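You operate a simulated robot arm through the tools that you are given. There is no shell and no other tool.

The job below is to be done with a simulated robot arm. You get a single attempt, and the scene is never put back.

TASK
Shut the press down: switch off, lowest heat, light pressure, brown sheet on the grey board, tray and drawer in.

It is judged by the outcome, as a careful person would: the job done as asked, and still so three seconds after it is handed in. It fails if anything else is knocked over, pushed out of place, dropped, spilled or broken. Flat cloth is picked up by pressing the open fingertips on it (5 to 10 N) and closing them slowly along it; thin cloth reads only 2 to 8 mm in the jaws.

THE ROBOT
A 7-joint arm with a fingered hand, fixed in place. Base frame: the origin is on the floor under the middle of its stand, x ahead of it, y to its left, z up. Units: mm, degrees, N and s.
With the tool pointing down near the work surface it reaches from about 100 to 920 mm from the base axis. Its first joint turns from -115.0 to 115.0 degrees. Payload 5 kg.
The TCP is the grasp point between the finger pads, 32 mm short of the fingertips. In the tool frame z runs along the fingers and y along their closing line. The gripper opens to 160 mm; its body begins 89 mm behind the TCP. The gripper is a hand of 4 fingers: y runs from the thumb to the fingers, the wrist lies at [0, 0, -267] in the tool frame.
Orientation is told as [roll, pitch, yaw] about the base's x, y, z axes, in that order, counted from this pose: with the fingers straight down and closing along the base's y, the tool's x points along the base's -x, its y along +y and its z along -z.

THE INTERFACE
- The arm moves only by the tool nudge_tool. Its argument "rows" is a list of rows, each an object of numbers (a shift or turn left out is 0): "x", "y", "z": the shift along the base's x, y, z in units of 50 mm (1.0 is 50 mm); "wx", "wy", "wz": the turn, a rotation vector about the base's x, y, z in units of 4 degrees (1.0 is 4 degrees). In form: [{"x": .., "y": .., "z": .., "wx": .., "wy": .., "wz": ..}, ...]. A call has 1 to 20 rows; each row shifts and turns the commanded pose from where the row before left it. A call with a number of a shift or a turn outside -1 to 1 is refused whole. Rows are played at 5 a second. More than 50 mm and 8.6 degrees between two rows, and nothing of the call is played. A pose out of reach is approached as far as the arm can. The call stops where the force on the tool passes 40 N (or 10 N more than at its start, if that is more) or the arm is blocked; 0.2 s more then pass. In this call time passes only in rows, and 0.2 s behind the last. It gives the time, the measured TCP pose, the force on the tool (base axes), the opening and the grip force at its end, in the units of the frame above (readings bear some noise), with the torque about the TCP (base axes, N m) and any sound that the robot's microphone picked up.
- Cameras (640 x 400 px; columns grow to the right, rows downward): "scene" is fixed at [220.2, 497.6, 1569.6]; the picture's right is [-0.53, -0.85, 0.00], its down [-0.66, 0.41, -0.63] and it looks along [0.53, -0.33, -0.78] (base axes); focal length 280 px, centre (320, 200). "wrist" rides on the gripper at [80, -4, -114] in the tool frame; the picture's right is [0.05, 1.00, 0.00], its down [-0.82, 0.04, -0.58] and it looks along [-0.58, 0.03, 0.82] (tool axes); focal length 265 px, centre (320, 200). There is no depth. A picture from a camera that has moved, and an enlarged one, comes with that camera's place and axes in the base frame and with its lens.
- grab_frame(camera): a new picture of that camera. The clock stands still meanwhile.
- lift_body(by): slides the trunk up (or, below 0, down) by that many mm; the arm rides with it, the base frame stays. It gives what a move gives, with no picture.
- set_fingers(finger1, finger2, finger3, thumb_bend): sets how far each is bent, from 0 (flat) to 100 (curled in); at 30 the hand is open as for a grip, at 70 the pads meet at the TCP. One left out holds its place. A second passes; each finger stops where it meets its share of the squeeze, and holds until it gets a number again. It is the only way to open and close the hand. It gives what a move gives, with no picture; readings hold the bend of each and the force on the fingers (four entries, about 0 where the hand has none), thumb and palm.
- inspect(camera, box): a new picture of the part [left, top, right, bottom] of that camera's present view, enlarged. The clock stands still meanwhile.
- finish_job(): hands the job in; it is judged then, once.

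Places have to be worked out from the pictures, the camera data and where the tool is seen. Open the gripper and draw the arm clear of the work before you hand the job in, unless the task says otherwise.

The tools are called as a command line: name --argument value ..., lists and objects as JSON in quotes. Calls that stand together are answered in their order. nudge_tool: Moves the arm, as the interface text tells. Its arguments: {"type":"object","properties":{"rows":{"type":"array","items":{"type":"object","properties":{"x":{"type":"number"},"y":{"type":"number"},"z":{"type":"number"},"wx":{"type":"number"},"wy":{"type":"number"},"wz":{"type":"number"}}}}},"required":["rows"]} The other tools are called the same way: lift_body (by) moves the trunk up or down; set_fingers (finger1, finger2, finger3, thumb_bend) moves the fingers one by one; grab_frame (camera) takes a picture; inspect (camera, box) takes an enlarged picture of a part of a camera's view; finish_job () hands the job in.

At the start:

```text
time_s: 0.0
position: [662.2, 323.3, 1267.9]
orientation: [0.0, 0.0, 0.1]
wrist_force: [0.8, 0.0, -0.6]
moment: [-0.01, 0.0, -0.02]
width: 159.7
gripper_force: 0.2
shape: jaw
bend: [30.0, 30.0, 30.0, 30.0]
finger forces: [0.0, 0.0, 0.0, 0.0, 0.0, 0.1]
trunk travel left (down, up): [-800.0, 190.0]
```

scene: 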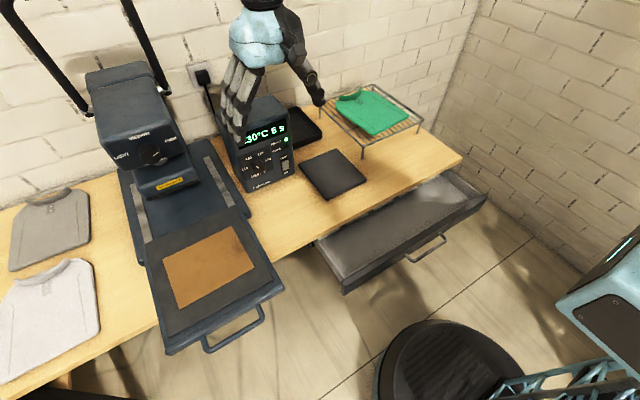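
wrist: 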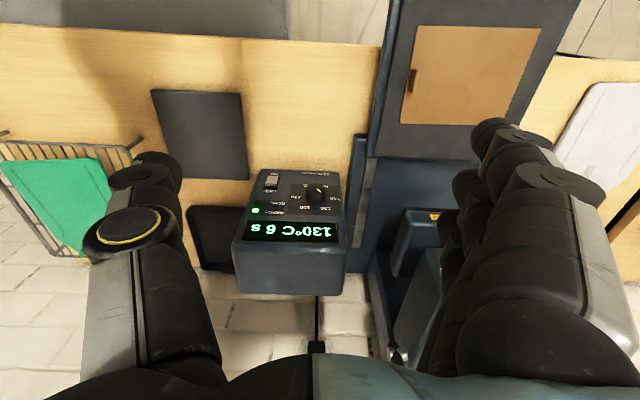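

I start by looking closely at the scene: the heat press, its control box, and the pressure dial need to be read before anything moves.

inspect --camera "scene" --box '[200, 80, 360, 220]'

inspect --camera "scene" --box '[70, 50, 230, 210]'

inspect --camera "scene" --box '[120, 190, 300, 360]'

inspect --camera "wrist" --box '[220, 150, 380, 300]'

inspect --camera "wrist" --box '[340, 0, 640, 200]'

```text
2.86 times, centred on (280, 150) of scene
camera zoom: at [220.2, 497.6, 1569.6], right [-0.53, -0.85, 0.0], down [-0.66, 0.41, -0.63], along [0.53, -0.33, -0.78], focal length 800 px, centre (434, 343)
```

zoom: 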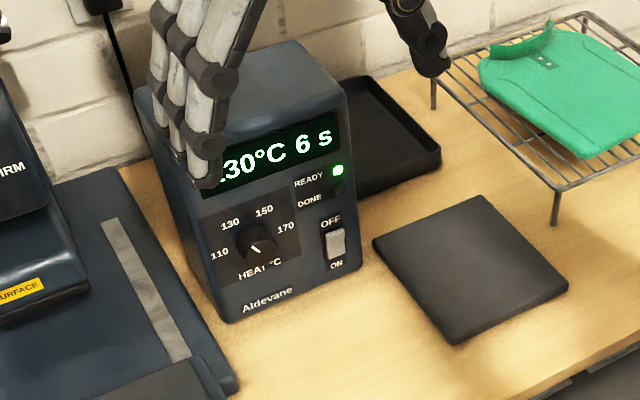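

```text
2.50 times, centred on (150, 130) of scene
camera zoom: at [220.2, 497.6, 1569.6], right [-0.53, -0.85, 0.0], down [-0.66, 0.41, -0.63], along [0.53, -0.33, -0.78], focal length 700 px, centre (745, 375)
```

zoom: 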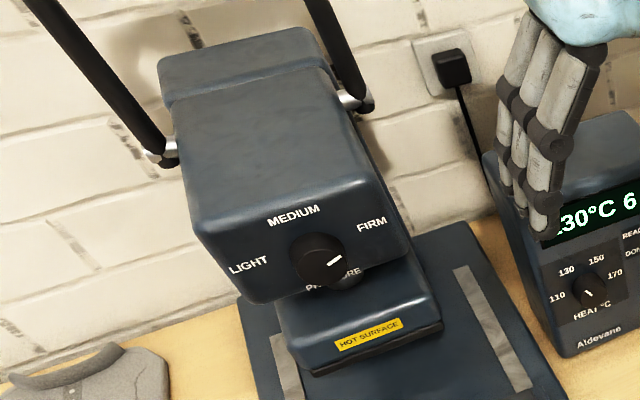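

```text
2.35 times, centred on (210, 275) of scene
camera zoom: at [220.2, 497.6, 1569.6], right [-0.53, -0.85, 0.0], down [-0.66, 0.41, -0.63], along [0.53, -0.33, -0.78], focal length 659 px, centre (579, 24)
```

zoom: 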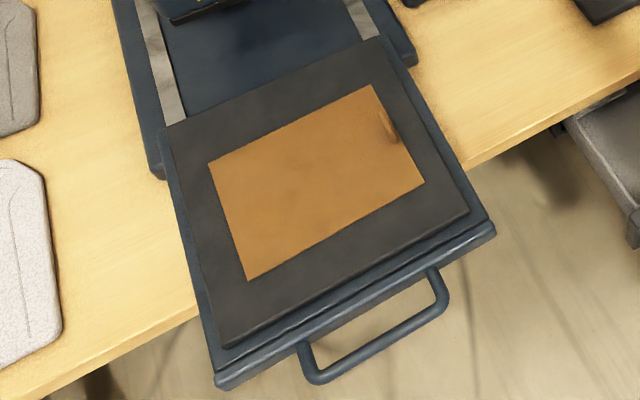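

```text
2.67 times, centred on (300, 225) of wrist
camera zoom: at [582.5, 319.0, 1382.2], right [-0.05, 1.0, 0.0], down [0.82, 0.04, 0.58], along [0.58, 0.03, -0.82], focal length 708 px, centre (373, 133)
```

zoom: 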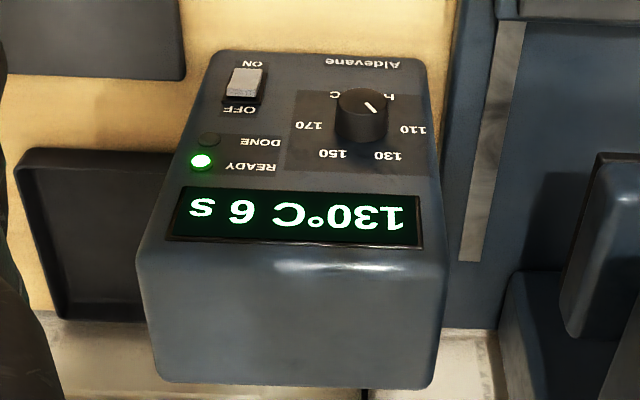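

```text
2.00 times, centred on (490, 100) of wrist
camera zoom: at [582.5, 319.0, 1382.2], right [-0.05, 1.0, 0.0], down [0.82, 0.04, 0.58], along [0.58, 0.03, -0.82], focal length 531 px, centre (-20, 400)
```

zoom: 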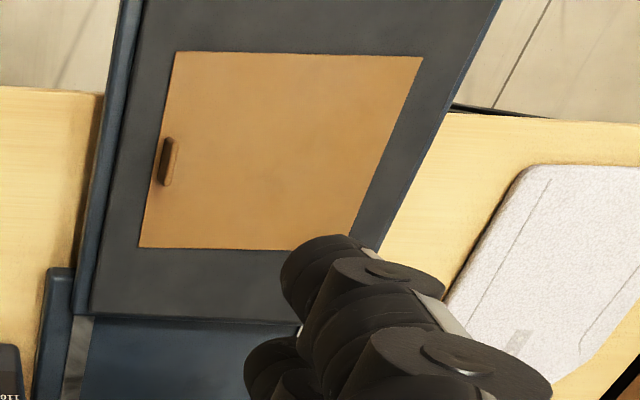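

The scene shows the press at table level (roughly z 860), heat at 130 with the READY lamp lit, the pressure pointer near FIRM, the sheet on the tray pad, and the drawer and tray both out. I'll back the hand away and up for clearer views and triangulation.

nudge_tool --rows '[{"x": -0.8, "z": 0.3}, {"x": -0.8, "z": 0.3}, {"x": -0.8, "z": 0.3}, {"x": -0.8, "z": 0.3}, {"x": -0.8, "z": 0.3}]'

grab_frame --camera "wrist"

grab_frame --camera "scene"

```text
time_s: 1.2
position: [460.9, 321.8, 1345.0]
orientation: [0.0, 0.0, 0.0]
wrist_force: [0.2, 0.0, 1.3]
moment: [0.04, -0.04, -0.02]
width: 159.8
gripper_force: 0.1
shape: jaw
bend: [30.0, 30.0, 30.0, 30.0]
finger forces: [0.1, 0.0, 0.0, 0.0, 0.1, 0.0]
trunk travel left (down, up): [-800.0, 190.0]
```

```text
taken
camera wrist: at [380.1, 318.1, 1459.2], right [-0.05, 1.0, 0.0], down [0.81, 0.04, 0.58], along [0.58, 0.03, -0.82], focal length 265 px, centre (320, 200)
```

wrist: 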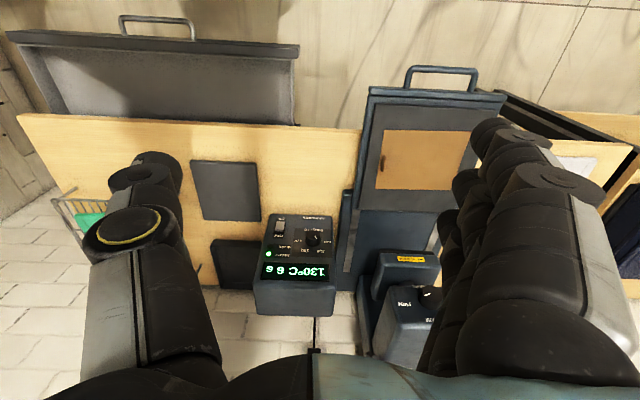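

```text
taken
```

scene: 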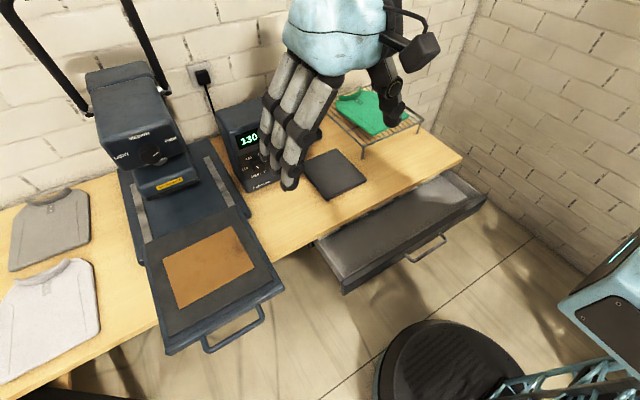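

The wrist view is now wider. I'll zoom in on the controls and the sheet from here to get pixel positions for triangulation.

inspect --camera "wrist" --box '[230, 190, 360, 310]'

inspect --camera "wrist" --box '[340, 50, 540, 250]'

inspect --camera "wrist" --box '[0, 0, 320, 200]'

inspect --camera "scene" --box '[300, 130, 500, 310]'

```text
3.33 times, centred on (295, 250) of wrist
camera zoom: at [380.1, 318.1, 1459.2], right [-0.05, 1.0, 0.0], down [0.81, 0.04, 0.58], along [0.58, 0.03, -0.82], focal length 885 px, centre (403, 33)
```

zoom: 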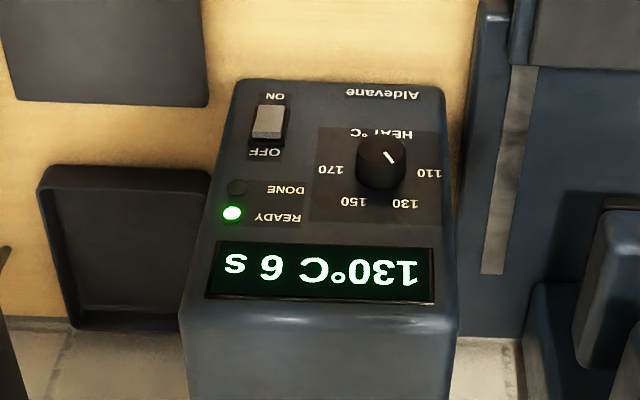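

```text
2.00 times, centred on (440, 150) of wrist
camera zoom: at [380.1, 318.1, 1459.2], right [-0.05, 1.0, 0.0], down [0.81, 0.04, 0.58], along [0.58, 0.03, -0.82], focal length 531 px, centre (80, 300)
```

zoom: 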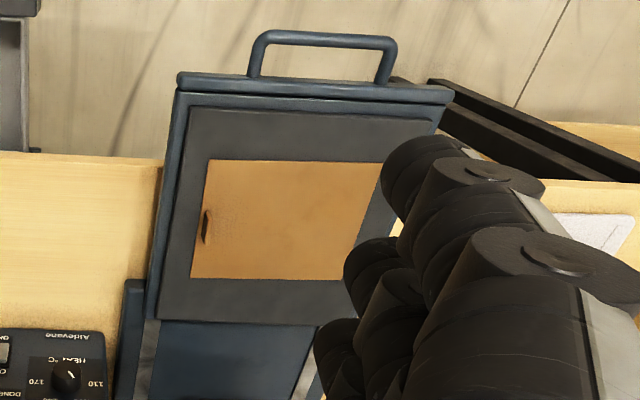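

```text
2.00 times, centred on (160, 100) of wrist
camera zoom: at [380.1, 318.1, 1459.2], right [-0.05, 1.0, 0.0], down [0.81, 0.04, 0.58], along [0.58, 0.03, -0.82], focal length 531 px, centre (640, 400)
```

zoom: 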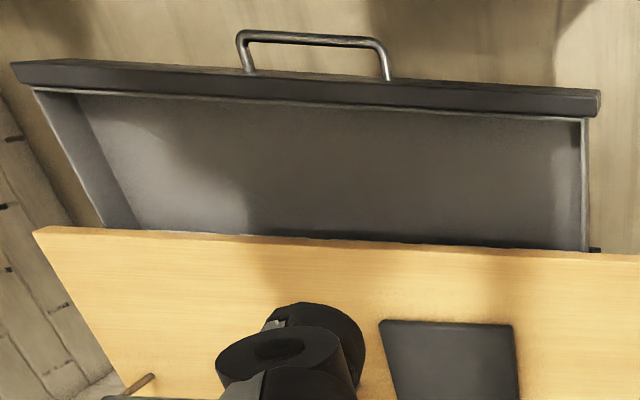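

```text
2.22 times, centred on (400, 220) of scene
camera zoom: at [220.2, 497.6, 1569.6], right [-0.53, -0.85, 0.0], down [-0.66, 0.41, -0.63], along [0.53, -0.33, -0.78], focal length 622 px, centre (142, 156)
```

zoom: 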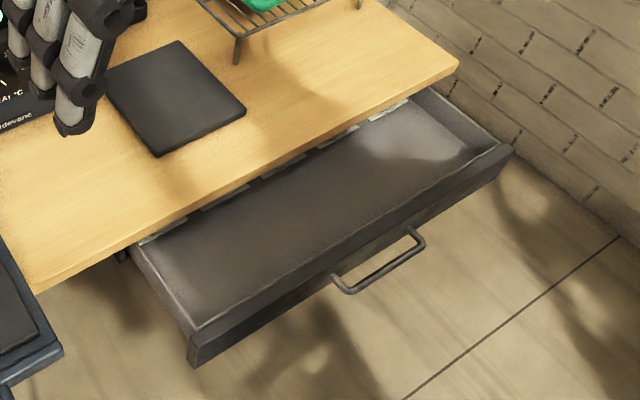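

Triangulating from two wrist poses and the scene camera: table top z≈800, grey board x 728–938, y −22–152; sheet x 588–748, y 475–676 at z≈873; heat knob near [887, 326, 907], pressure knob near [880, 579, 1100]. I'll tilt the tool forward in front of the press to view its face squarely.

nudge_tool --rows '[{"x": -0.2, "y": 0.5, "z": -0.2, "wy": -1}, {"x": -0.2, "y": 0.5, "z": -0.2, "wy": -1}, {"x": -0.2, "y": 0.5, "z": -0.2, "wy": -1}, {"x": -0.2, "y": 0.5, "z": -0.2, "wy": -1}, {"x": -0.2, "y": 0.5, "z": -0.2, "wy": -1}, {"x": 0, "y": 0.5, "z": -0.2, "wy": -1}, {"x": 0, "y": 0.5, "z": -0.2, "wy": -1}, {"x": 0, "y": 0.5, "z": -0.2, "wy": -1}, {"x": 0, "y": 0.5, "z": -0.2, "wy": -1}, {"x": 0, "y": 0.5, "z": -0.2, "wy": -1}]'

grab_frame --camera "wrist"

grab_frame --camera "scene"

```text
time_s: 3.4
position: [409.6, 572.7, 1240.4]
orientation: [-0.1, -40.1, 0.0]
wrist_force: [0.0, 0.6, -0.2]
moment: [-0.05, -0.01, 0.01]
width: 159.9
gripper_force: 0.1
shape: jaw
bend: [30.0, 30.0, 30.0, 30.0]
finger forces: [0.0, 0.0, 0.0, 0.0, 0.1, 0.1]
trunk travel left (down, up): [-800.0, 190.0]
```

```text
taken
camera wrist: at [275.8, 569.1, 1275.9], right [-0.04, 1.0, -0.03], down [0.25, 0.04, 0.97], along [0.97, 0.03, -0.25], focal length 265 px, centre (320, 200)
```

wrist: 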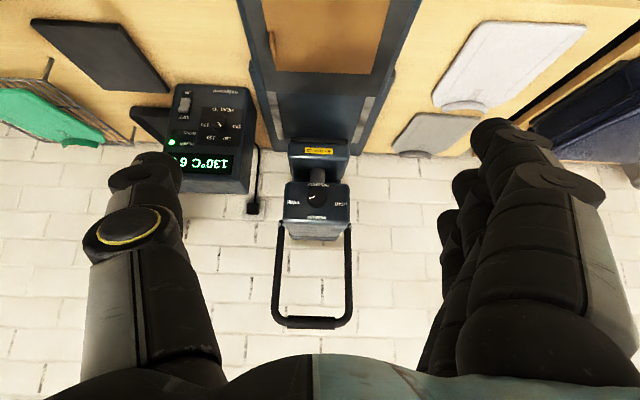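

```text
taken
```

scene: 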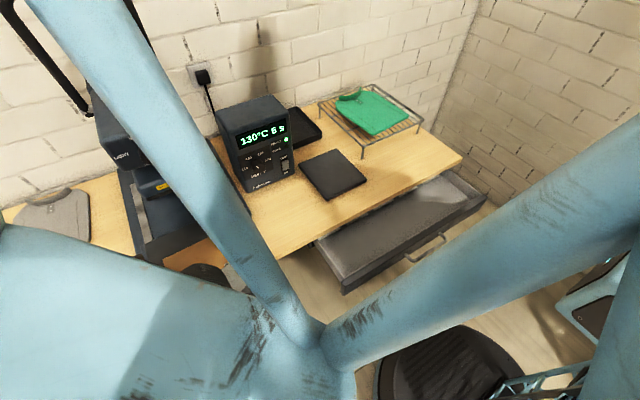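

The view faces the press now. I'll zoom in on the pressure knob, the control panel and the sheet edge.

inspect --camera "wrist" --box '[265, 130, 375, 250]'

inspect --camera "wrist" --box '[150, 70, 270, 200]'

inspect --camera "wrist" --box '[220, 0, 430, 150]'

inspect --camera "scene" --box '[215, 85, 375, 210]'

```text
3.33 times, centred on (320, 190) of wrist
camera zoom: at [275.8, 569.1, 1275.9], right [-0.04, 1.0, -0.03], down [0.25, 0.04, 0.97], along [0.97, 0.03, -0.25], focal length 885 px, centre (320, 233)
```

zoom: 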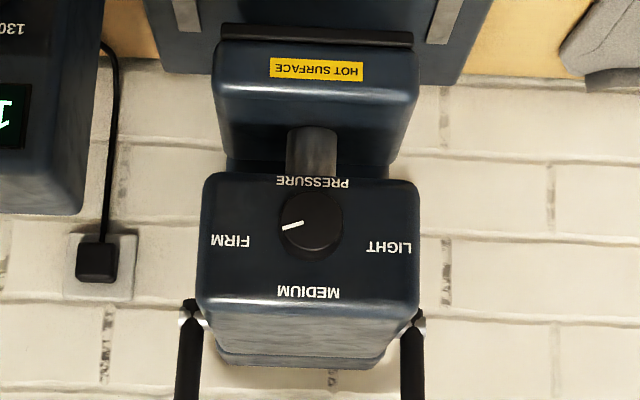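

```text
3.08 times, centred on (210, 135) of wrist
camera zoom: at [275.8, 569.1, 1275.9], right [-0.04, 1.0, -0.03], down [0.25, 0.04, 0.97], along [0.97, 0.03, -0.25], focal length 817 px, centre (658, 400)
```

zoom: 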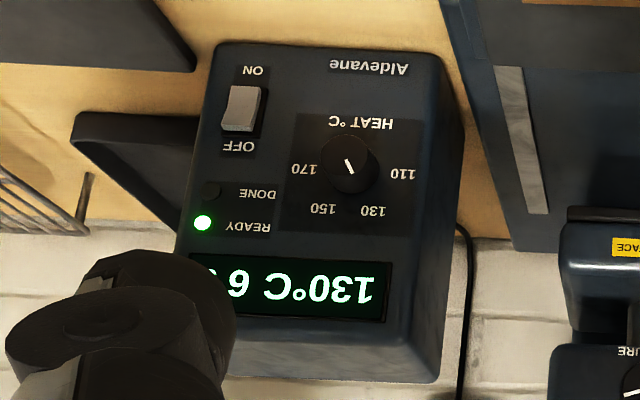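

```text
2.67 times, centred on (325, 75) of wrist
camera zoom: at [275.8, 569.1, 1275.9], right [-0.04, 1.0, -0.03], down [0.25, 0.04, 0.97], along [0.97, 0.03, -0.25], focal length 708 px, centre (307, 533)
```

zoom: 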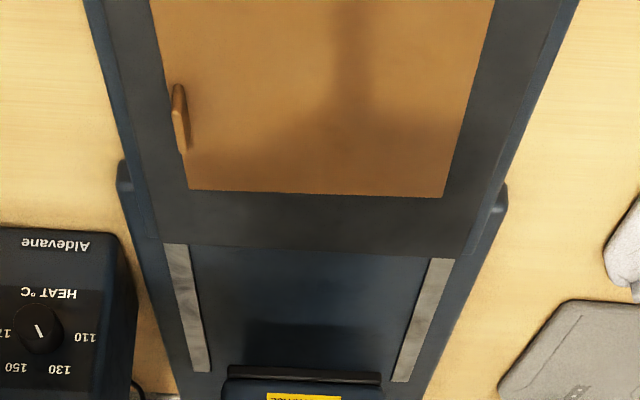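

```text
3.20 times, centred on (295, 148) of scene
camera zoom: at [220.2, 497.6, 1569.6], right [-0.53, -0.85, 0.0], down [-0.66, 0.41, -0.63], along [0.53, -0.33, -0.78], focal length 896 px, centre (400, 368)
```

zoom: 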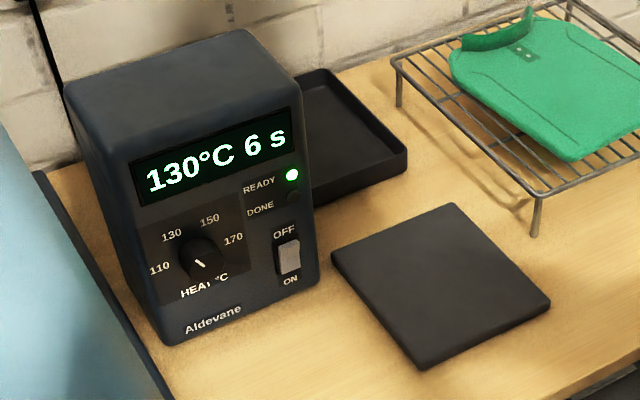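

Both knobs read clearly now: the pressure pointer sits at FIRM (−y side, needs about 150° counter-clockwise), and heat is at 130 (needs about 50° counter-clockwise to 110). The sheet has a raised tab on its −y edge. I'll do the drawer first since it's simplest, so I bring the hand upright and over toward it, staying high.

nudge_tool --rows '[{"x": -0.12, "y": -0.95, "wy": 0.77}, {"x": -0.12, "y": -0.95, "wy": 0.77}, {"x": -0.12, "y": -0.95, "wy": 0.77}, {"x": -0.12, "y": -0.95, "wy": 0.77}, {"x": -0.12, "y": -0.95, "wy": 0.77}, {"x": -0.12, "y": -0.95, "wy": 0.77}, {"x": -0.12, "y": -0.95, "wy": 0.77}, {"x": -0.12, "y": -0.95, "wy": 0.77}, {"x": -0.12, "y": -0.95, "wy": 0.77}, {"x": -0.12, "y": -0.95, "wy": 0.77}, {"x": -0.12, "y": -0.95, "wy": 0.77}, {"x": -0.12, "y": -0.95, "wy": 0.77}, {"x": -0.12, "y": -0.95, "wy": 0.77}]'

grab_frame --camera "wrist"

grab_frame --camera "scene"

```text
time_s: 6.2
position: [411.5, 31.8, 1262.9]
orientation: [0.0, 0.1, 3.9]
wrist_force: [1.8, -2.9, 0.9]
moment: [0.36, 0.09, -0.04]
width: 160.0
gripper_force: 0.0
shape: jaw
bend: [30.0, 30.0, 30.0, 30.0]
finger forces: [0.1, 0.0, 0.0, 0.0, 0.0, 0.0]
out of reach, approached as far as the arm can: row 7, 8, 9, 10, 11, 12
trunk travel left (down, up): [-800.0, 190.0]
```

```text
taken
camera wrist: at [333.3, 23.5, 1377.1], right [-0.12, 0.99, 0.0], down [0.81, 0.1, 0.58], along [0.57, 0.07, -0.82], focal length 265 px, centre (320, 200)
```

wrist: 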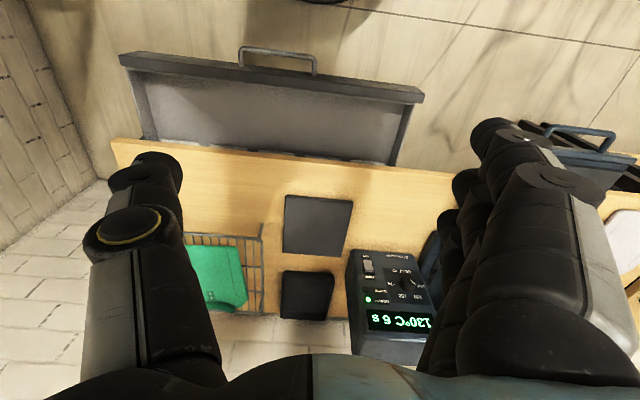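

```text
taken
```

scene: 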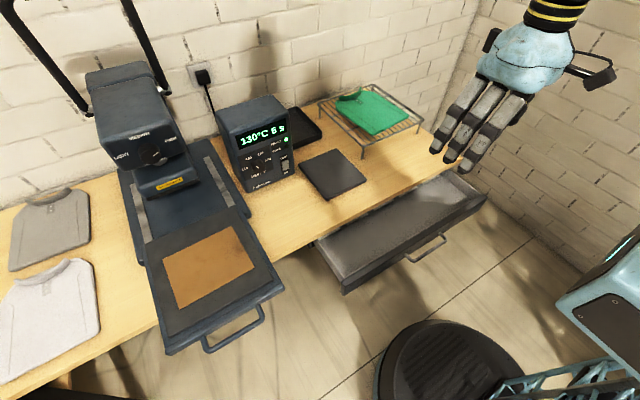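

The last rows were at the near-reach limit, so the hand ended at [411, 32, 1263]. I'll descend a little to see how it behaves and where the commanded pose now sits.

nudge_tool --rows '[{"z": -0.8}, {"z": -0.8}, {"z": -0.8}, {"z": -0.8}, {"z": -0.8}]'

grab_frame --camera "wrist"

```text
time_s: 7.4
position: [418.9, 12.6, 1062.2]
orientation: [-0.1, 0.1, -0.1]
wrist_force: [0.1, -0.2, -0.1]
moment: [0.03, 0.03, 0.01]
width: 159.9
gripper_force: 0.0
shape: jaw
bend: [30.0, 30.0, 30.0, 30.0]
finger forces: [0.0, 0.0, 0.0, 0.0, 0.1, 0.0]
out of reach, approached as far as the arm can: row 2
trunk travel left (down, up): [-800.0, 190.0]
```

```text
taken
camera wrist: at [340.6, 8.8, 1176.4], right [-0.05, 1.0, 0.0], down [0.82, 0.04, 0.58], along [0.58, 0.03, -0.82], focal length 265 px, centre (320, 200)
```

wrist: 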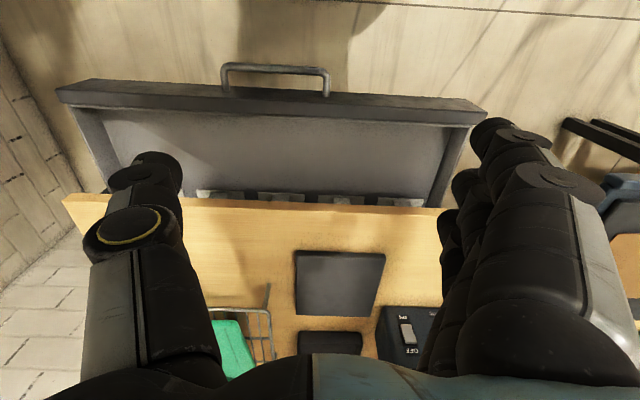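

The handle bar triangulates to about [411, −50, 742], with the drawer front face at x≈435. I'll close the hand into a compact shape and move it to just in front of (nearer than) the handle, still high.

set_fingers --finger1 68 --finger2 68 --finger3 68 --thumb_bend 68

nudge_tool --rows '[{"x": -0.5, "y": -0.4, "z": -0.5}, {"x": -0.5, "y": -0.4, "z": -0.5}, {"x": -0.5, "y": -0.4, "z": -0.5}]'

grab_frame --camera "wrist"

grab_frame --camera "scene"

```text
time_s: 8.4
position: [419.2, 12.1, 1062.2]
orientation: [-0.1, 0.0, 0.1]
wrist_force: [-0.1, -0.3, -0.2]
moment: [-0.01, -0.03, -0.02]
width: 28.9
gripper_force: 0.1
shape: fingers
bend: [68.0, 68.0, 68.0, 68.0]
finger forces: [0.1, 0.1, 0.0, 0.1, 0.1, 0.1]
trunk travel left (down, up): [-800.0, 190.0]
```

```text
time_s: 9.2
position: [356.3, -50.6, 977.8]
orientation: [0.0, 0.1, 0.0]
wrist_force: [-1.4, 0.3, 0.3]
moment: [0.0, 0.05, -0.01]
width: 28.7
gripper_force: 0.1
shape: fingers
bend: [68.0, 68.0, 68.0, 68.0]
finger forces: [0.0, 0.0, 0.1, 0.1, 0.1, 0.1]
out of reach, approached as far as the arm can: row 2, 3
trunk travel left (down, up): [-800.0, 190.0]
```

```text
taken
camera wrist: at [276.4, -53.1, 1093.3], right [-0.05, 1.0, 0.0], down [0.82, 0.04, 0.58], along [0.58, 0.03, -0.82], focal length 265 px, centre (320, 200)
```

wrist: 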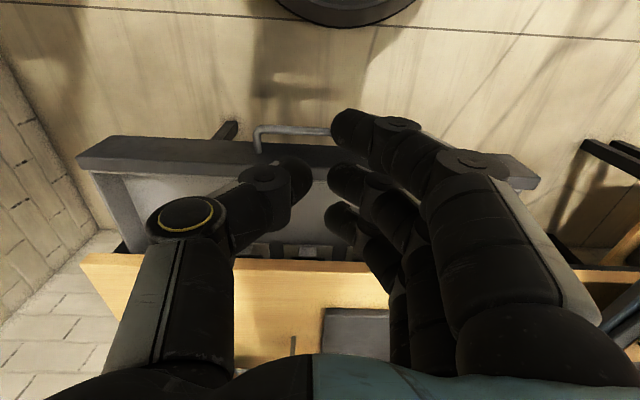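

```text
taken
```

scene: 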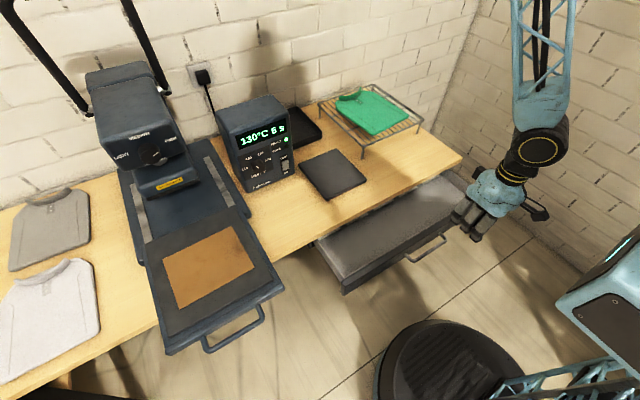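

The hand is compact and at [356, −51, 978], with the handle about 55 mm ahead of the TCP. I'll descend toward handle height in steps.

nudge_tool --rows '[{"x": -0.1, "z": -0.9}, {"x": -0.1, "z": -0.9}, {"x": -0.1, "z": -0.9}, {"z": -0.9}]'

grab_frame --camera "wrist"

inspect --camera "scene" --box '[300, 130, 560, 310]'

```text
time_s: 10.2
position: [340.8, -51.1, 800.2]
orientation: [0.0, 0.0, 0.2]
wrist_force: [1.2, 0.8, -0.1]
moment: [0.01, -0.01, 0.01]
width: 28.6
gripper_force: 0.1
shape: fingers
bend: [68.0, 68.0, 68.0, 68.0]
finger forces: [0.0, 0.1, 0.1, 0.0, 0.0, 0.0]
trunk travel left (down, up): [-800.0, 190.0]
```

```text
taken
camera wrist: at [260.2, -54.4, 914.1], right [-0.05, 1.0, 0.0], down [0.82, 0.04, 0.58], along [0.58, 0.03, -0.82], focal length 265 px, centre (320, 200)
```

wrist: 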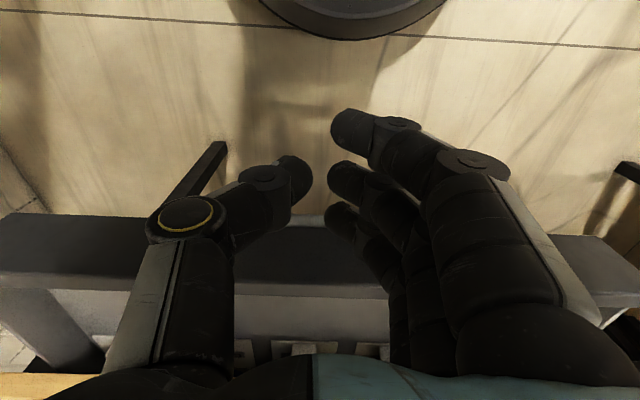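

```text
2.22 times, centred on (430, 220) of scene
camera zoom: at [220.2, 497.6, 1569.6], right [-0.53, -0.85, 0.0], down [-0.66, 0.41, -0.63], along [0.53, -0.33, -0.78], focal length 622 px, centre (76, 156)
```

zoom: 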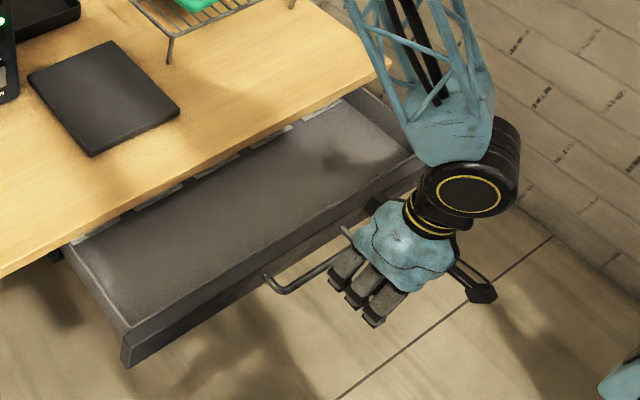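

The drawer front spans roughly z 705–765 with the bar at z≈737, and the hand is clear ahead of it. I'll lower the TCP to z≈742 and push slowly in +x.

nudge_tool --rows '[{"z": -0.58}, {"z": -0.58}, {"x": 0.3}, {"x": 0.3}, {"x": 0.3}, {"x": 0.3}, {"x": 0.3}, {"x": 0.3}]'

inspect --camera "scene" --box '[300, 130, 560, 310]'

```text
time_s: 12.0
position: [431.9, -50.3, 741.3]
orientation: [-0.1, 0.0, 0.0]
wrist_force: [0.1, 0.1, 0.1]
moment: [-0.01, 0.01, -0.01]
width: 28.5
gripper_force: 0.1
shape: fingers
bend: [68.0, 68.0, 68.0, 68.0]
finger forces: [0.1, 0.1, 0.0, 0.1, 0.0, 0.0]
trunk travel left (down, up): [-800.0, 190.0]
```

```text
2.22 times, centred on (430, 220) of scene
camera zoom: at [220.2, 497.6, 1569.6], right [-0.53, -0.85, 0.0], down [-0.66, 0.41, -0.63], along [0.53, -0.33, -0.78], focal length 622 px, centre (76, 156)
```

zoom: 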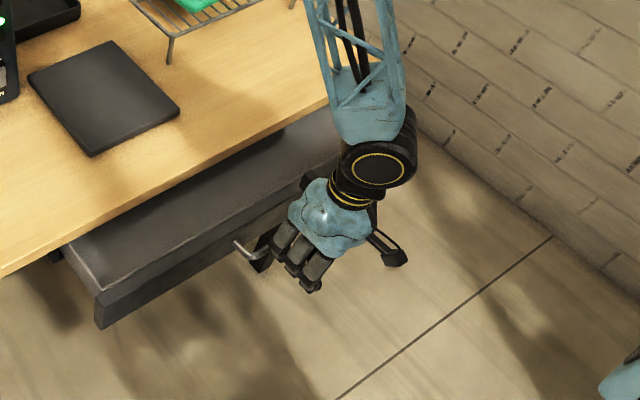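

The drawer is moving in with almost no force. I continue pushing in +x at the same height.

nudge_tool --rows '[{"x": 0.3}, {"x": 0.3}, {"x": 0.3}, {"x": 0.3}, {"x": 0.3}]'

inspect --camera "scene" --box '[270, 110, 530, 290]'

grab_frame --camera "wrist"

```text
time_s: 13.2
position: [507.9, -50.3, 741.7]
orientation: [0.0, 0.1, 0.1]
wrist_force: [0.2, 0.6, 1.1]
moment: [0.02, -0.03, 0.01]
width: 28.7
gripper_force: 0.1
shape: fingers
bend: [68.0, 68.0, 68.0, 68.0]
finger forces: [0.0, 0.0, 0.0, 0.0, 0.1, 0.0]
trunk travel left (down, up): [-800.0, 190.0]
```

```text
2.22 times, centred on (400, 200) of scene
camera zoom: at [220.2, 497.6, 1569.6], right [-0.53, -0.85, 0.0], down [-0.66, 0.41, -0.63], along [0.53, -0.33, -0.78], focal length 622 px, centre (142, 200)
```

zoom: 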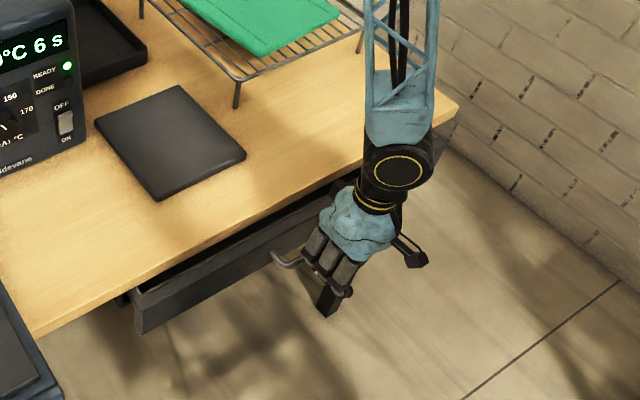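

```text
taken
camera wrist: at [428.2, -53.9, 856.1], right [-0.05, 1.0, 0.0], down [0.82, 0.04, 0.58], along [0.58, 0.03, -0.82], focal length 265 px, centre (320, 200)
```

wrist: 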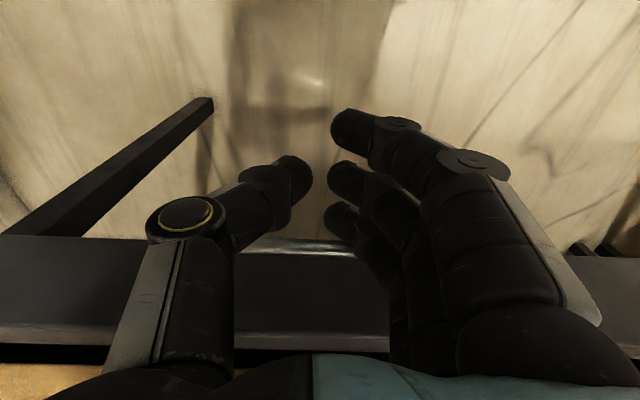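

The drawer is nearly home with perhaps 40–60 mm left. I push on more slowly and watch for the force to rise at the stop.

nudge_tool --rows '[{"x": 0.25}, {"x": 0.25}, {"x": 0.2}, {"x": 0.2}, {"x": 0.15}]'

inspect --camera "scene" --box '[270, 110, 530, 290]'

grab_frame --camera "wrist"

```text
time_s: 14.5
position: [547.5, -50.6, 739.7]
orientation: [-0.2, 0.9, 0.2]
wrist_force: [-15.7, 1.1, 12.1]
moment: [0.36, -0.29, 0.47]
width: 28.5
gripper_force: 9.3
shape: fingers
bend: [68.0, 68.0, 69.0, 68.0]
finger forces: [0.0, 0.0, 18.0, 0.0, 0.0, 0.0]
trunk travel left (down, up): [-800.0, 190.0]
stopped in row 5: the force on the tool passed its limit at 43 N (the readings are from after the stop); the commanded pose is now the measured one
```

```text
2.22 times, centred on (400, 200) of scene
camera zoom: at [220.2, 497.6, 1569.6], right [-0.53, -0.85, 0.0], down [-0.66, 0.41, -0.63], along [0.53, -0.33, -0.78], focal length 622 px, centre (142, 200)
```

zoom: 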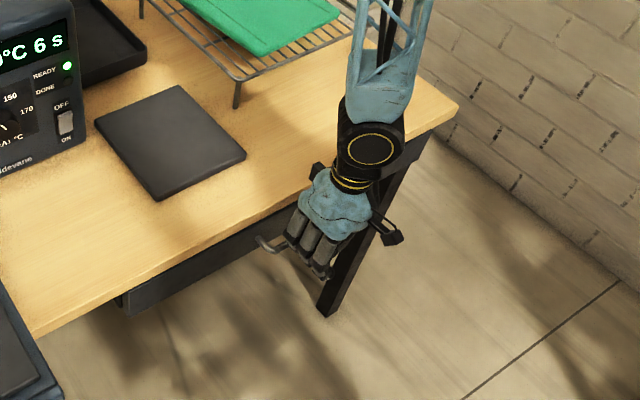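

```text
taken
camera wrist: at [471.2, -53.5, 855.6], right [-0.05, 1.0, 0.0], down [0.82, 0.05, 0.56], along [0.56, 0.03, -0.83], focal length 265 px, centre (320, 200)
```

wrist: 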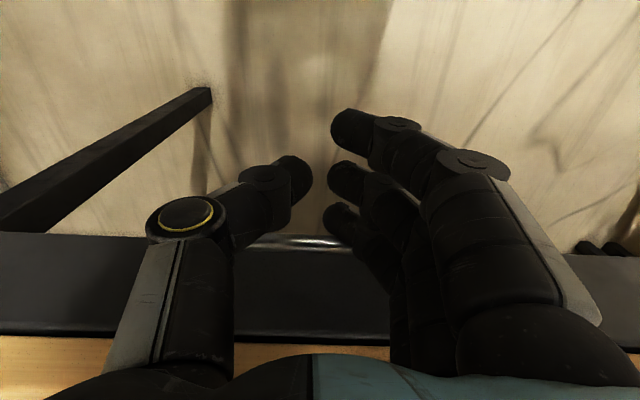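

The force spiked at TCP x≈547 — the drawer is against its stop. I back off, rise, and check that it stays closed.

nudge_tool --rows '[{"x": -0.4}, {"x": -0.8}, {"x": -0.8, "z": 0.4}, {"x": -0.3, "z": 0.9}, {"z": 0.95}, {"z": 0.95}, {"z": 0.95}, {"z": 0.95}]'

inspect --camera "scene" --box '[270, 110, 530, 290]'

grab_frame --camera "wrist"

```text
time_s: 16.3
position: [433.2, -49.4, 997.5]
orientation: [-0.2, 0.7, 0.1]
wrist_force: [0.6, -0.1, -0.7]
moment: [-0.01, 0.0, -0.01]
width: 28.5
gripper_force: 0.2
shape: fingers
bend: [68.0, 68.0, 68.0, 68.0]
finger forces: [0.0, 0.0, 0.0, 0.0, 0.0, 0.0]
trunk travel left (down, up): [-800.0, 190.0]
```

```text
2.22 times, centred on (400, 200) of scene
camera zoom: at [220.2, 497.6, 1569.6], right [-0.53, -0.85, 0.0], down [-0.66, 0.41, -0.63], along [0.53, -0.33, -0.78], focal length 622 px, centre (142, 200)
```

zoom: 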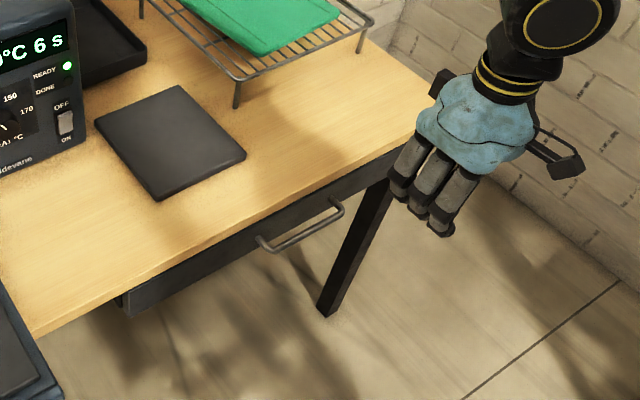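

```text
taken
camera wrist: at [354.6, -53.7, 1111.6], right [-0.05, 1.0, 0.0], down [0.82, 0.04, 0.57], along [0.57, 0.03, -0.82], focal length 265 px, centre (320, 200)
```

wrist: 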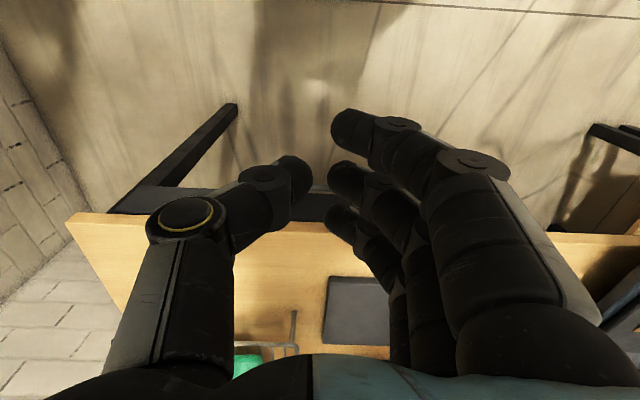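

The drawer is closed. Next is the control panel: I move in front of it at a safe distance, pitching the tool forward to horizontal.

nudge_tool --rows '[{"x": 0.25, "y": 0.64, "z": 0.2, "wy": -0.9}, {"x": 0.25, "y": 0.64, "z": 0.2, "wy": -0.9}, {"x": 0.25, "y": 0.64, "z": 0.2, "wy": -0.9}, {"x": 0.25, "y": 0.64, "z": 0.2, "wy": -0.9}, {"x": 0.25, "y": 0.64, "z": 0.2, "wy": -0.9}, {"x": 0.25, "y": 0.64, "z": 0.2, "wy": -0.9}, {"x": 0.25, "y": 0.64, "z": 0.2, "wy": -0.9}, {"x": 0.25, "y": 0.64, "z": 0.2, "wy": -0.9}, {"x": 0.25, "y": 0.64, "wy": -0.9}, {"x": 0.25, "y": 0.64, "wy": -0.9}, {"x": 0.25, "y": 0.64, "wy": -0.9}, {"x": 0.25, "y": 0.5, "wy": -0.9}]'

grab_frame --camera "wrist"

grab_frame --camera "scene"

```text
time_s: 18.9
position: [585.7, 327.6, 1074.2]
orientation: [-0.2, -42.5, 0.2]
wrist_force: [-0.3, 0.3, -0.8]
moment: [-0.02, -0.02, -0.02]
width: 28.7
gripper_force: 0.0
shape: fingers
bend: [68.0, 68.0, 68.0, 68.0]
finger forces: [0.0, 0.0, 0.0, 0.0, 0.0, 0.1]
trunk travel left (down, up): [-800.0, 190.0]
```

```text
taken
camera wrist: at [450.5, 323.8, 1104.5], right [-0.04, 1.0, -0.04], down [0.21, 0.05, 0.98], along [0.98, 0.03, -0.21], focal length 265 px, centre (320, 200)
```

wrist: 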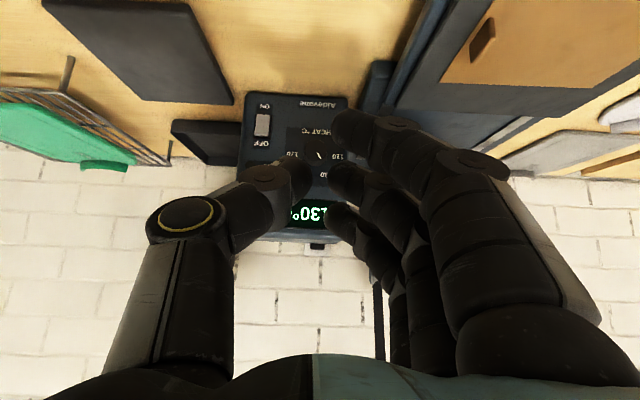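

```text
taken
```

scene: 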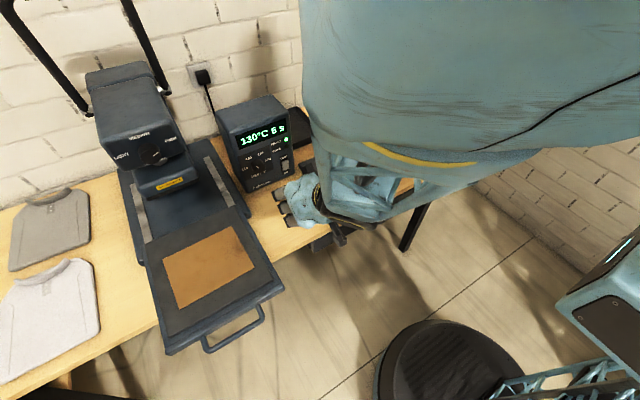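

The tool is now pitched about 42° forward. I continue to horizontal while holding position, then check reachability.

nudge_tool --rows '[{"wy": -1}, {"wy": -1}, {"wy": -1}, {"wy": -1}, {"wy": -1}, {"wy": -1}, {"wy": -1}, {"wy": -1}, {"wy": -1}, {"wy": -1}, {"wy": -1}, {"wy": -0.85}]'

grab_frame --camera "wrist"

grab_frame --camera "scene"

```text
time_s: 21.5
position: [587.0, 327.0, 1074.4]
orientation: [-72.4, -89.9, 72.3]
wrist_force: [-0.6, -0.2, -0.1]
moment: [-0.01, -0.03, -0.01]
width: 28.3
gripper_force: 0.0
shape: fingers
bend: [68.0, 68.0, 68.0, 68.0]
finger forces: [0.0, 0.1, 0.1, 0.0, 0.0, 0.0]
trunk travel left (down, up): [-800.0, 190.0]
```

```text
taken
camera wrist: at [473.7, 323.7, 995.2], right [0.0, 1.0, -0.05], down [-0.58, 0.04, 0.82], along [0.82, 0.03, 0.58], focal length 265 px, centre (320, 200)
```

wrist: 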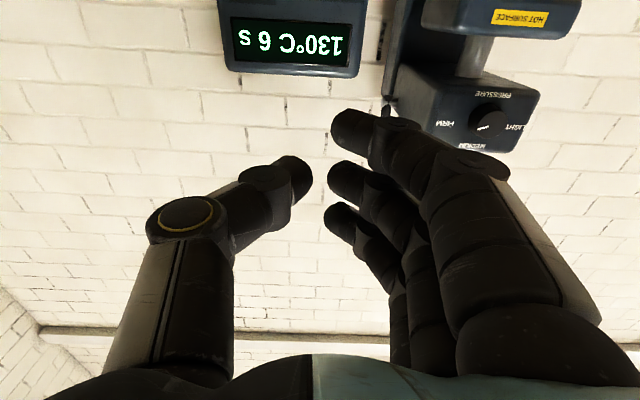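

```text
taken
```

scene: 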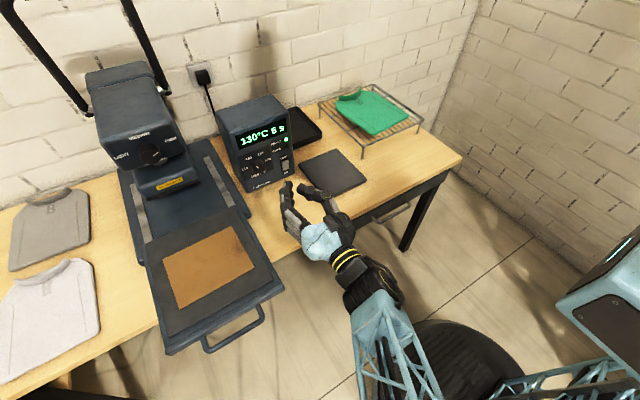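

Horizontal pointing is reachable. Now I roll the tool about its axis (positive x) so the camera comes around to the side/top, leaving room for the counter-clockwise turn.

nudge_tool --rows '[{"wx": 1}, {"wx": 1}, {"wx": 1}, {"wx": 1}, {"wx": 1}, {"wx": 1}, {"wx": 1}, {"wx": 1}, {"wx": 1}, {"wx": 1}, {"wx": 1}, {"wx": 1}, {"wx": 1}, {"wx": 1}, {"wx": 1}, {"wx": 1}, {"wx": 1}, {"wx": 1}, {"wx": 1}, {"wx": 1}]'

grab_frame --camera "wrist"

grab_frame --camera "scene"

```text
time_s: 25.7
position: [586.5, 328.2, 1075.9]
orientation: [89.8, -10.0, -89.8]
wrist_force: [1.4, -0.4, -0.2]
moment: [-0.03, 0.01, 0.01]
width: 28.2
gripper_force: 0.0
shape: fingers
bend: [68.0, 68.0, 68.0, 68.0]
finger forces: [0.0, 0.0, 0.0, 0.0, 0.1, 0.1]
trunk travel left (down, up): [-800.0, 190.0]
```

```text
taken
camera wrist: at [473.0, 405.5, 1057.8], right [0.0, 0.23, 0.97], down [-0.57, -0.8, 0.18], along [0.82, -0.56, 0.13], focal length 265 px, centre (320, 200)
```

wrist: 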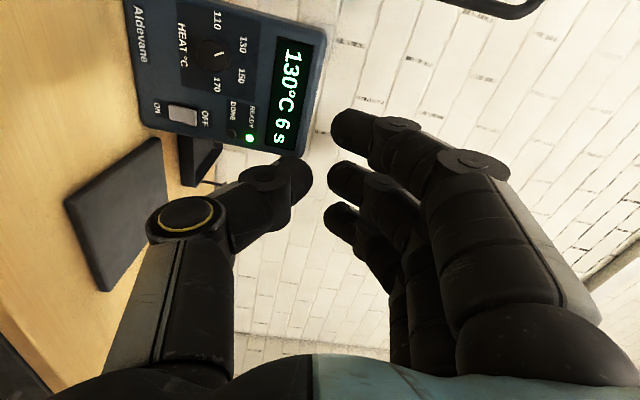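

```text
taken
```

scene: 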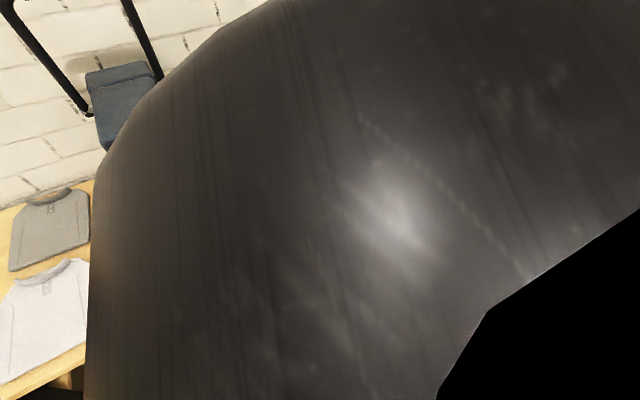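

Roll +80° was reached without trouble. I zoom on the heat knob from this near-frontal angle to fix its position and pointer angle.

inspect --camera "wrist" --box '[120, 0, 330, 160]'

```text
2.50 times, centred on (225, 80) of wrist
camera zoom: at [473.0, 405.5, 1057.8], right [0.0, 0.23, 0.97], down [-0.57, -0.8, 0.18], along [0.82, -0.56, 0.13], focal length 664 px, centre (558, 500)
```

zoom: 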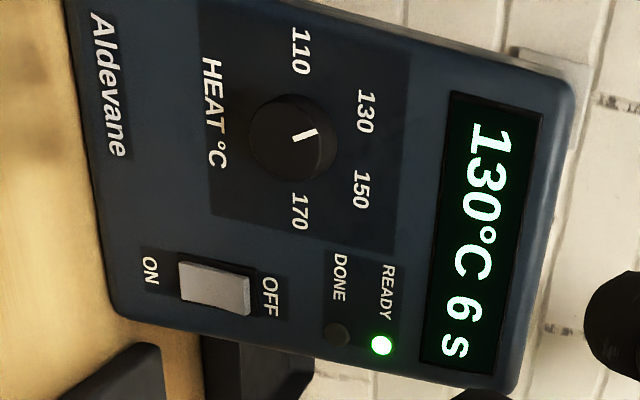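

From this view the knob axis is at about y=326, z=923, cap at x≈880, panel at x≈906; labels sit at ±30° and ±90° so 130→110 needs about 60° counter-clockwise. Switch OFF end is at about [900, 228, 888]. I'll roll to +120° and come to a standoff in front of the knob, then set the fingers.

nudge_tool --rows '[{"x": 0.34, "z": -0.3, "wx": 1}, {"x": 0.34, "z": -0.3, "wx": 1}, {"x": 0.34, "z": -0.3, "wx": 1}, {"x": 0.34, "z": -0.3, "wx": 1}, {"x": 0.34, "z": -0.3, "wx": 1}, {"x": 0.34, "z": -0.3, "wx": 1}, {"x": 0.34, "z": -0.3, "wx": 1}, {"x": 0.34, "z": -0.3, "wx": 1}, {"x": 0.34, "z": -0.3, "wx": 1}, {"x": 0.34, "y": -0.04, "z": -0.3, "wx": 1}]'

set_fingers --finger1 35 --finger2 45 --finger3 35 --thumb_bend 45

grab_frame --camera "wrist"

grab_frame --camera "scene"

```text
time_s: 27.9
position: [757.0, 326.4, 923.9]
orientation: [90.0, 29.9, -89.7]
wrist_force: [0.3, -0.7, -0.4]
moment: [-0.02, 0.0, 0.0]
width: 28.6
gripper_force: 0.1
shape: fingers
bend: [68.0, 68.0, 68.0, 68.0]
finger forces: [0.1, 0.0, 0.0, 0.0, 0.0, 0.1]
trunk travel left (down, up): [-800.0, 190.0]
```

```text
time_s: 28.9
position: [756.3, 326.8, 924.2]
orientation: [90.1, 30.0, -89.8]
wrist_force: [-0.3, 0.8, -0.3]
moment: [-0.03, -0.03, -0.04]
width: 130.4
gripper_force: 0.1
shape: fingers
bend: [35.0, 45.0, 35.0, 45.0]
finger forces: [0.0, 0.0, 0.1, 0.0, 0.1, 0.0]
trunk travel left (down, up): [-800.0, 190.0]
```

```text
taken
camera wrist: at [642.5, 398.5, 961.7], right [0.0, -0.45, 0.89], down [-0.58, -0.73, -0.37], along [0.82, -0.51, -0.26], focal length 265 px, centre (320, 200)
```

wrist: 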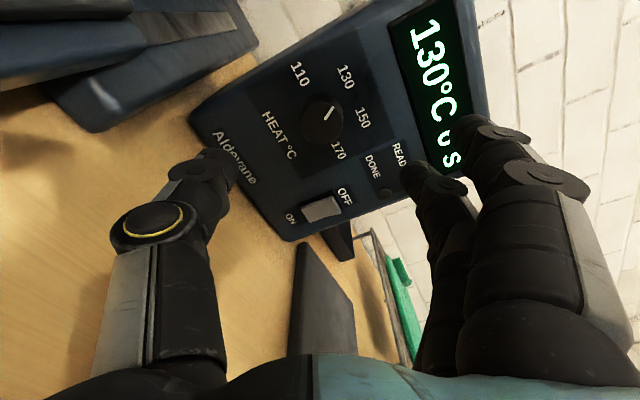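

```text
taken
```

scene: 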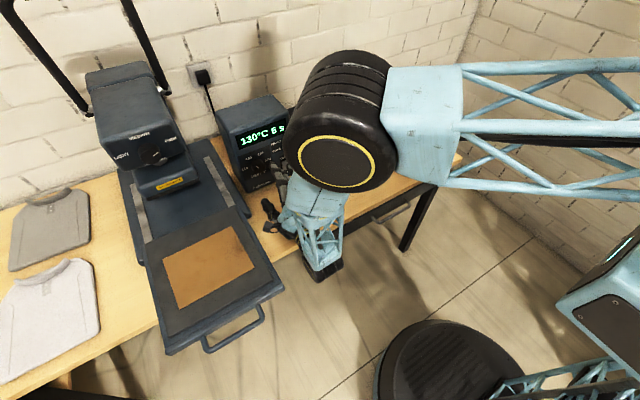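

The hand is at standoff with the knob in view. I zoom on it to refine the alignment before approaching.

inspect --camera "wrist" --box '[240, 50, 400, 250]'

```text
2.00 times, centred on (320, 150) of wrist
camera zoom: at [642.5, 398.5, 961.7], right [0.0, -0.45, 0.89], down [-0.58, -0.73, -0.37], along [0.82, -0.51, -0.26], focal length 531 px, centre (320, 300)
```

zoom: 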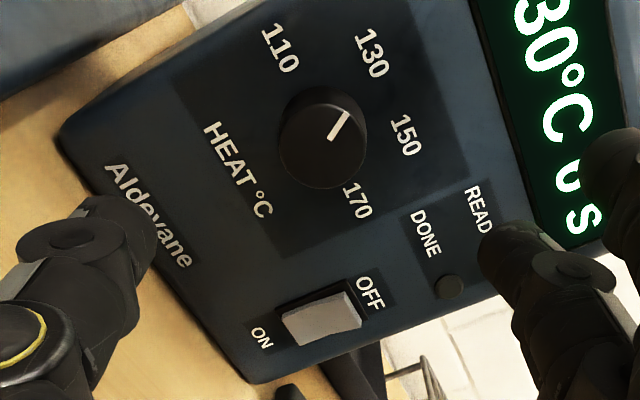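

The knob axis is within about 2 mm of the TCP axis. I approach along +x with the fingers straddling the knob, stopping short for a check.

nudge_tool --rows '[{"x": 0.4, "y": -0.02, "z": 0.02}, {"x": 0.4}, {"x": 0.4}, {"x": 0.4}, {"x": 0.3}]'

grab_frame --camera "wrist"

```text
time_s: 30.1
position: [851.1, 325.7, 926.8]
orientation: [89.9, 29.9, -89.8]
wrist_force: [0.5, 0.1, 0.8]
moment: [-0.01, 0.03, 0.0]
width: 130.4
gripper_force: 0.0
shape: fingers
bend: [35.0, 45.0, 35.0, 45.0]
finger forces: [0.1, 0.1, 0.0, 0.0, 0.0, 0.1]
trunk travel left (down, up): [-800.0, 190.0]
```

```text
taken
camera wrist: at [738.2, 397.1, 963.5], right [0.0, -0.45, 0.89], down [-0.58, -0.73, -0.37], along [0.82, -0.51, -0.26], focal length 265 px, centre (320, 200)
```

wrist: 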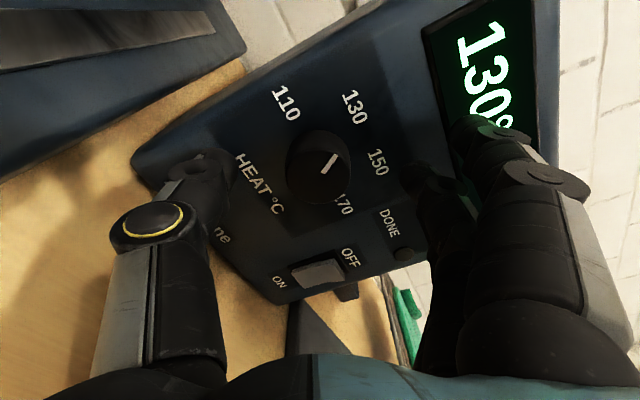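

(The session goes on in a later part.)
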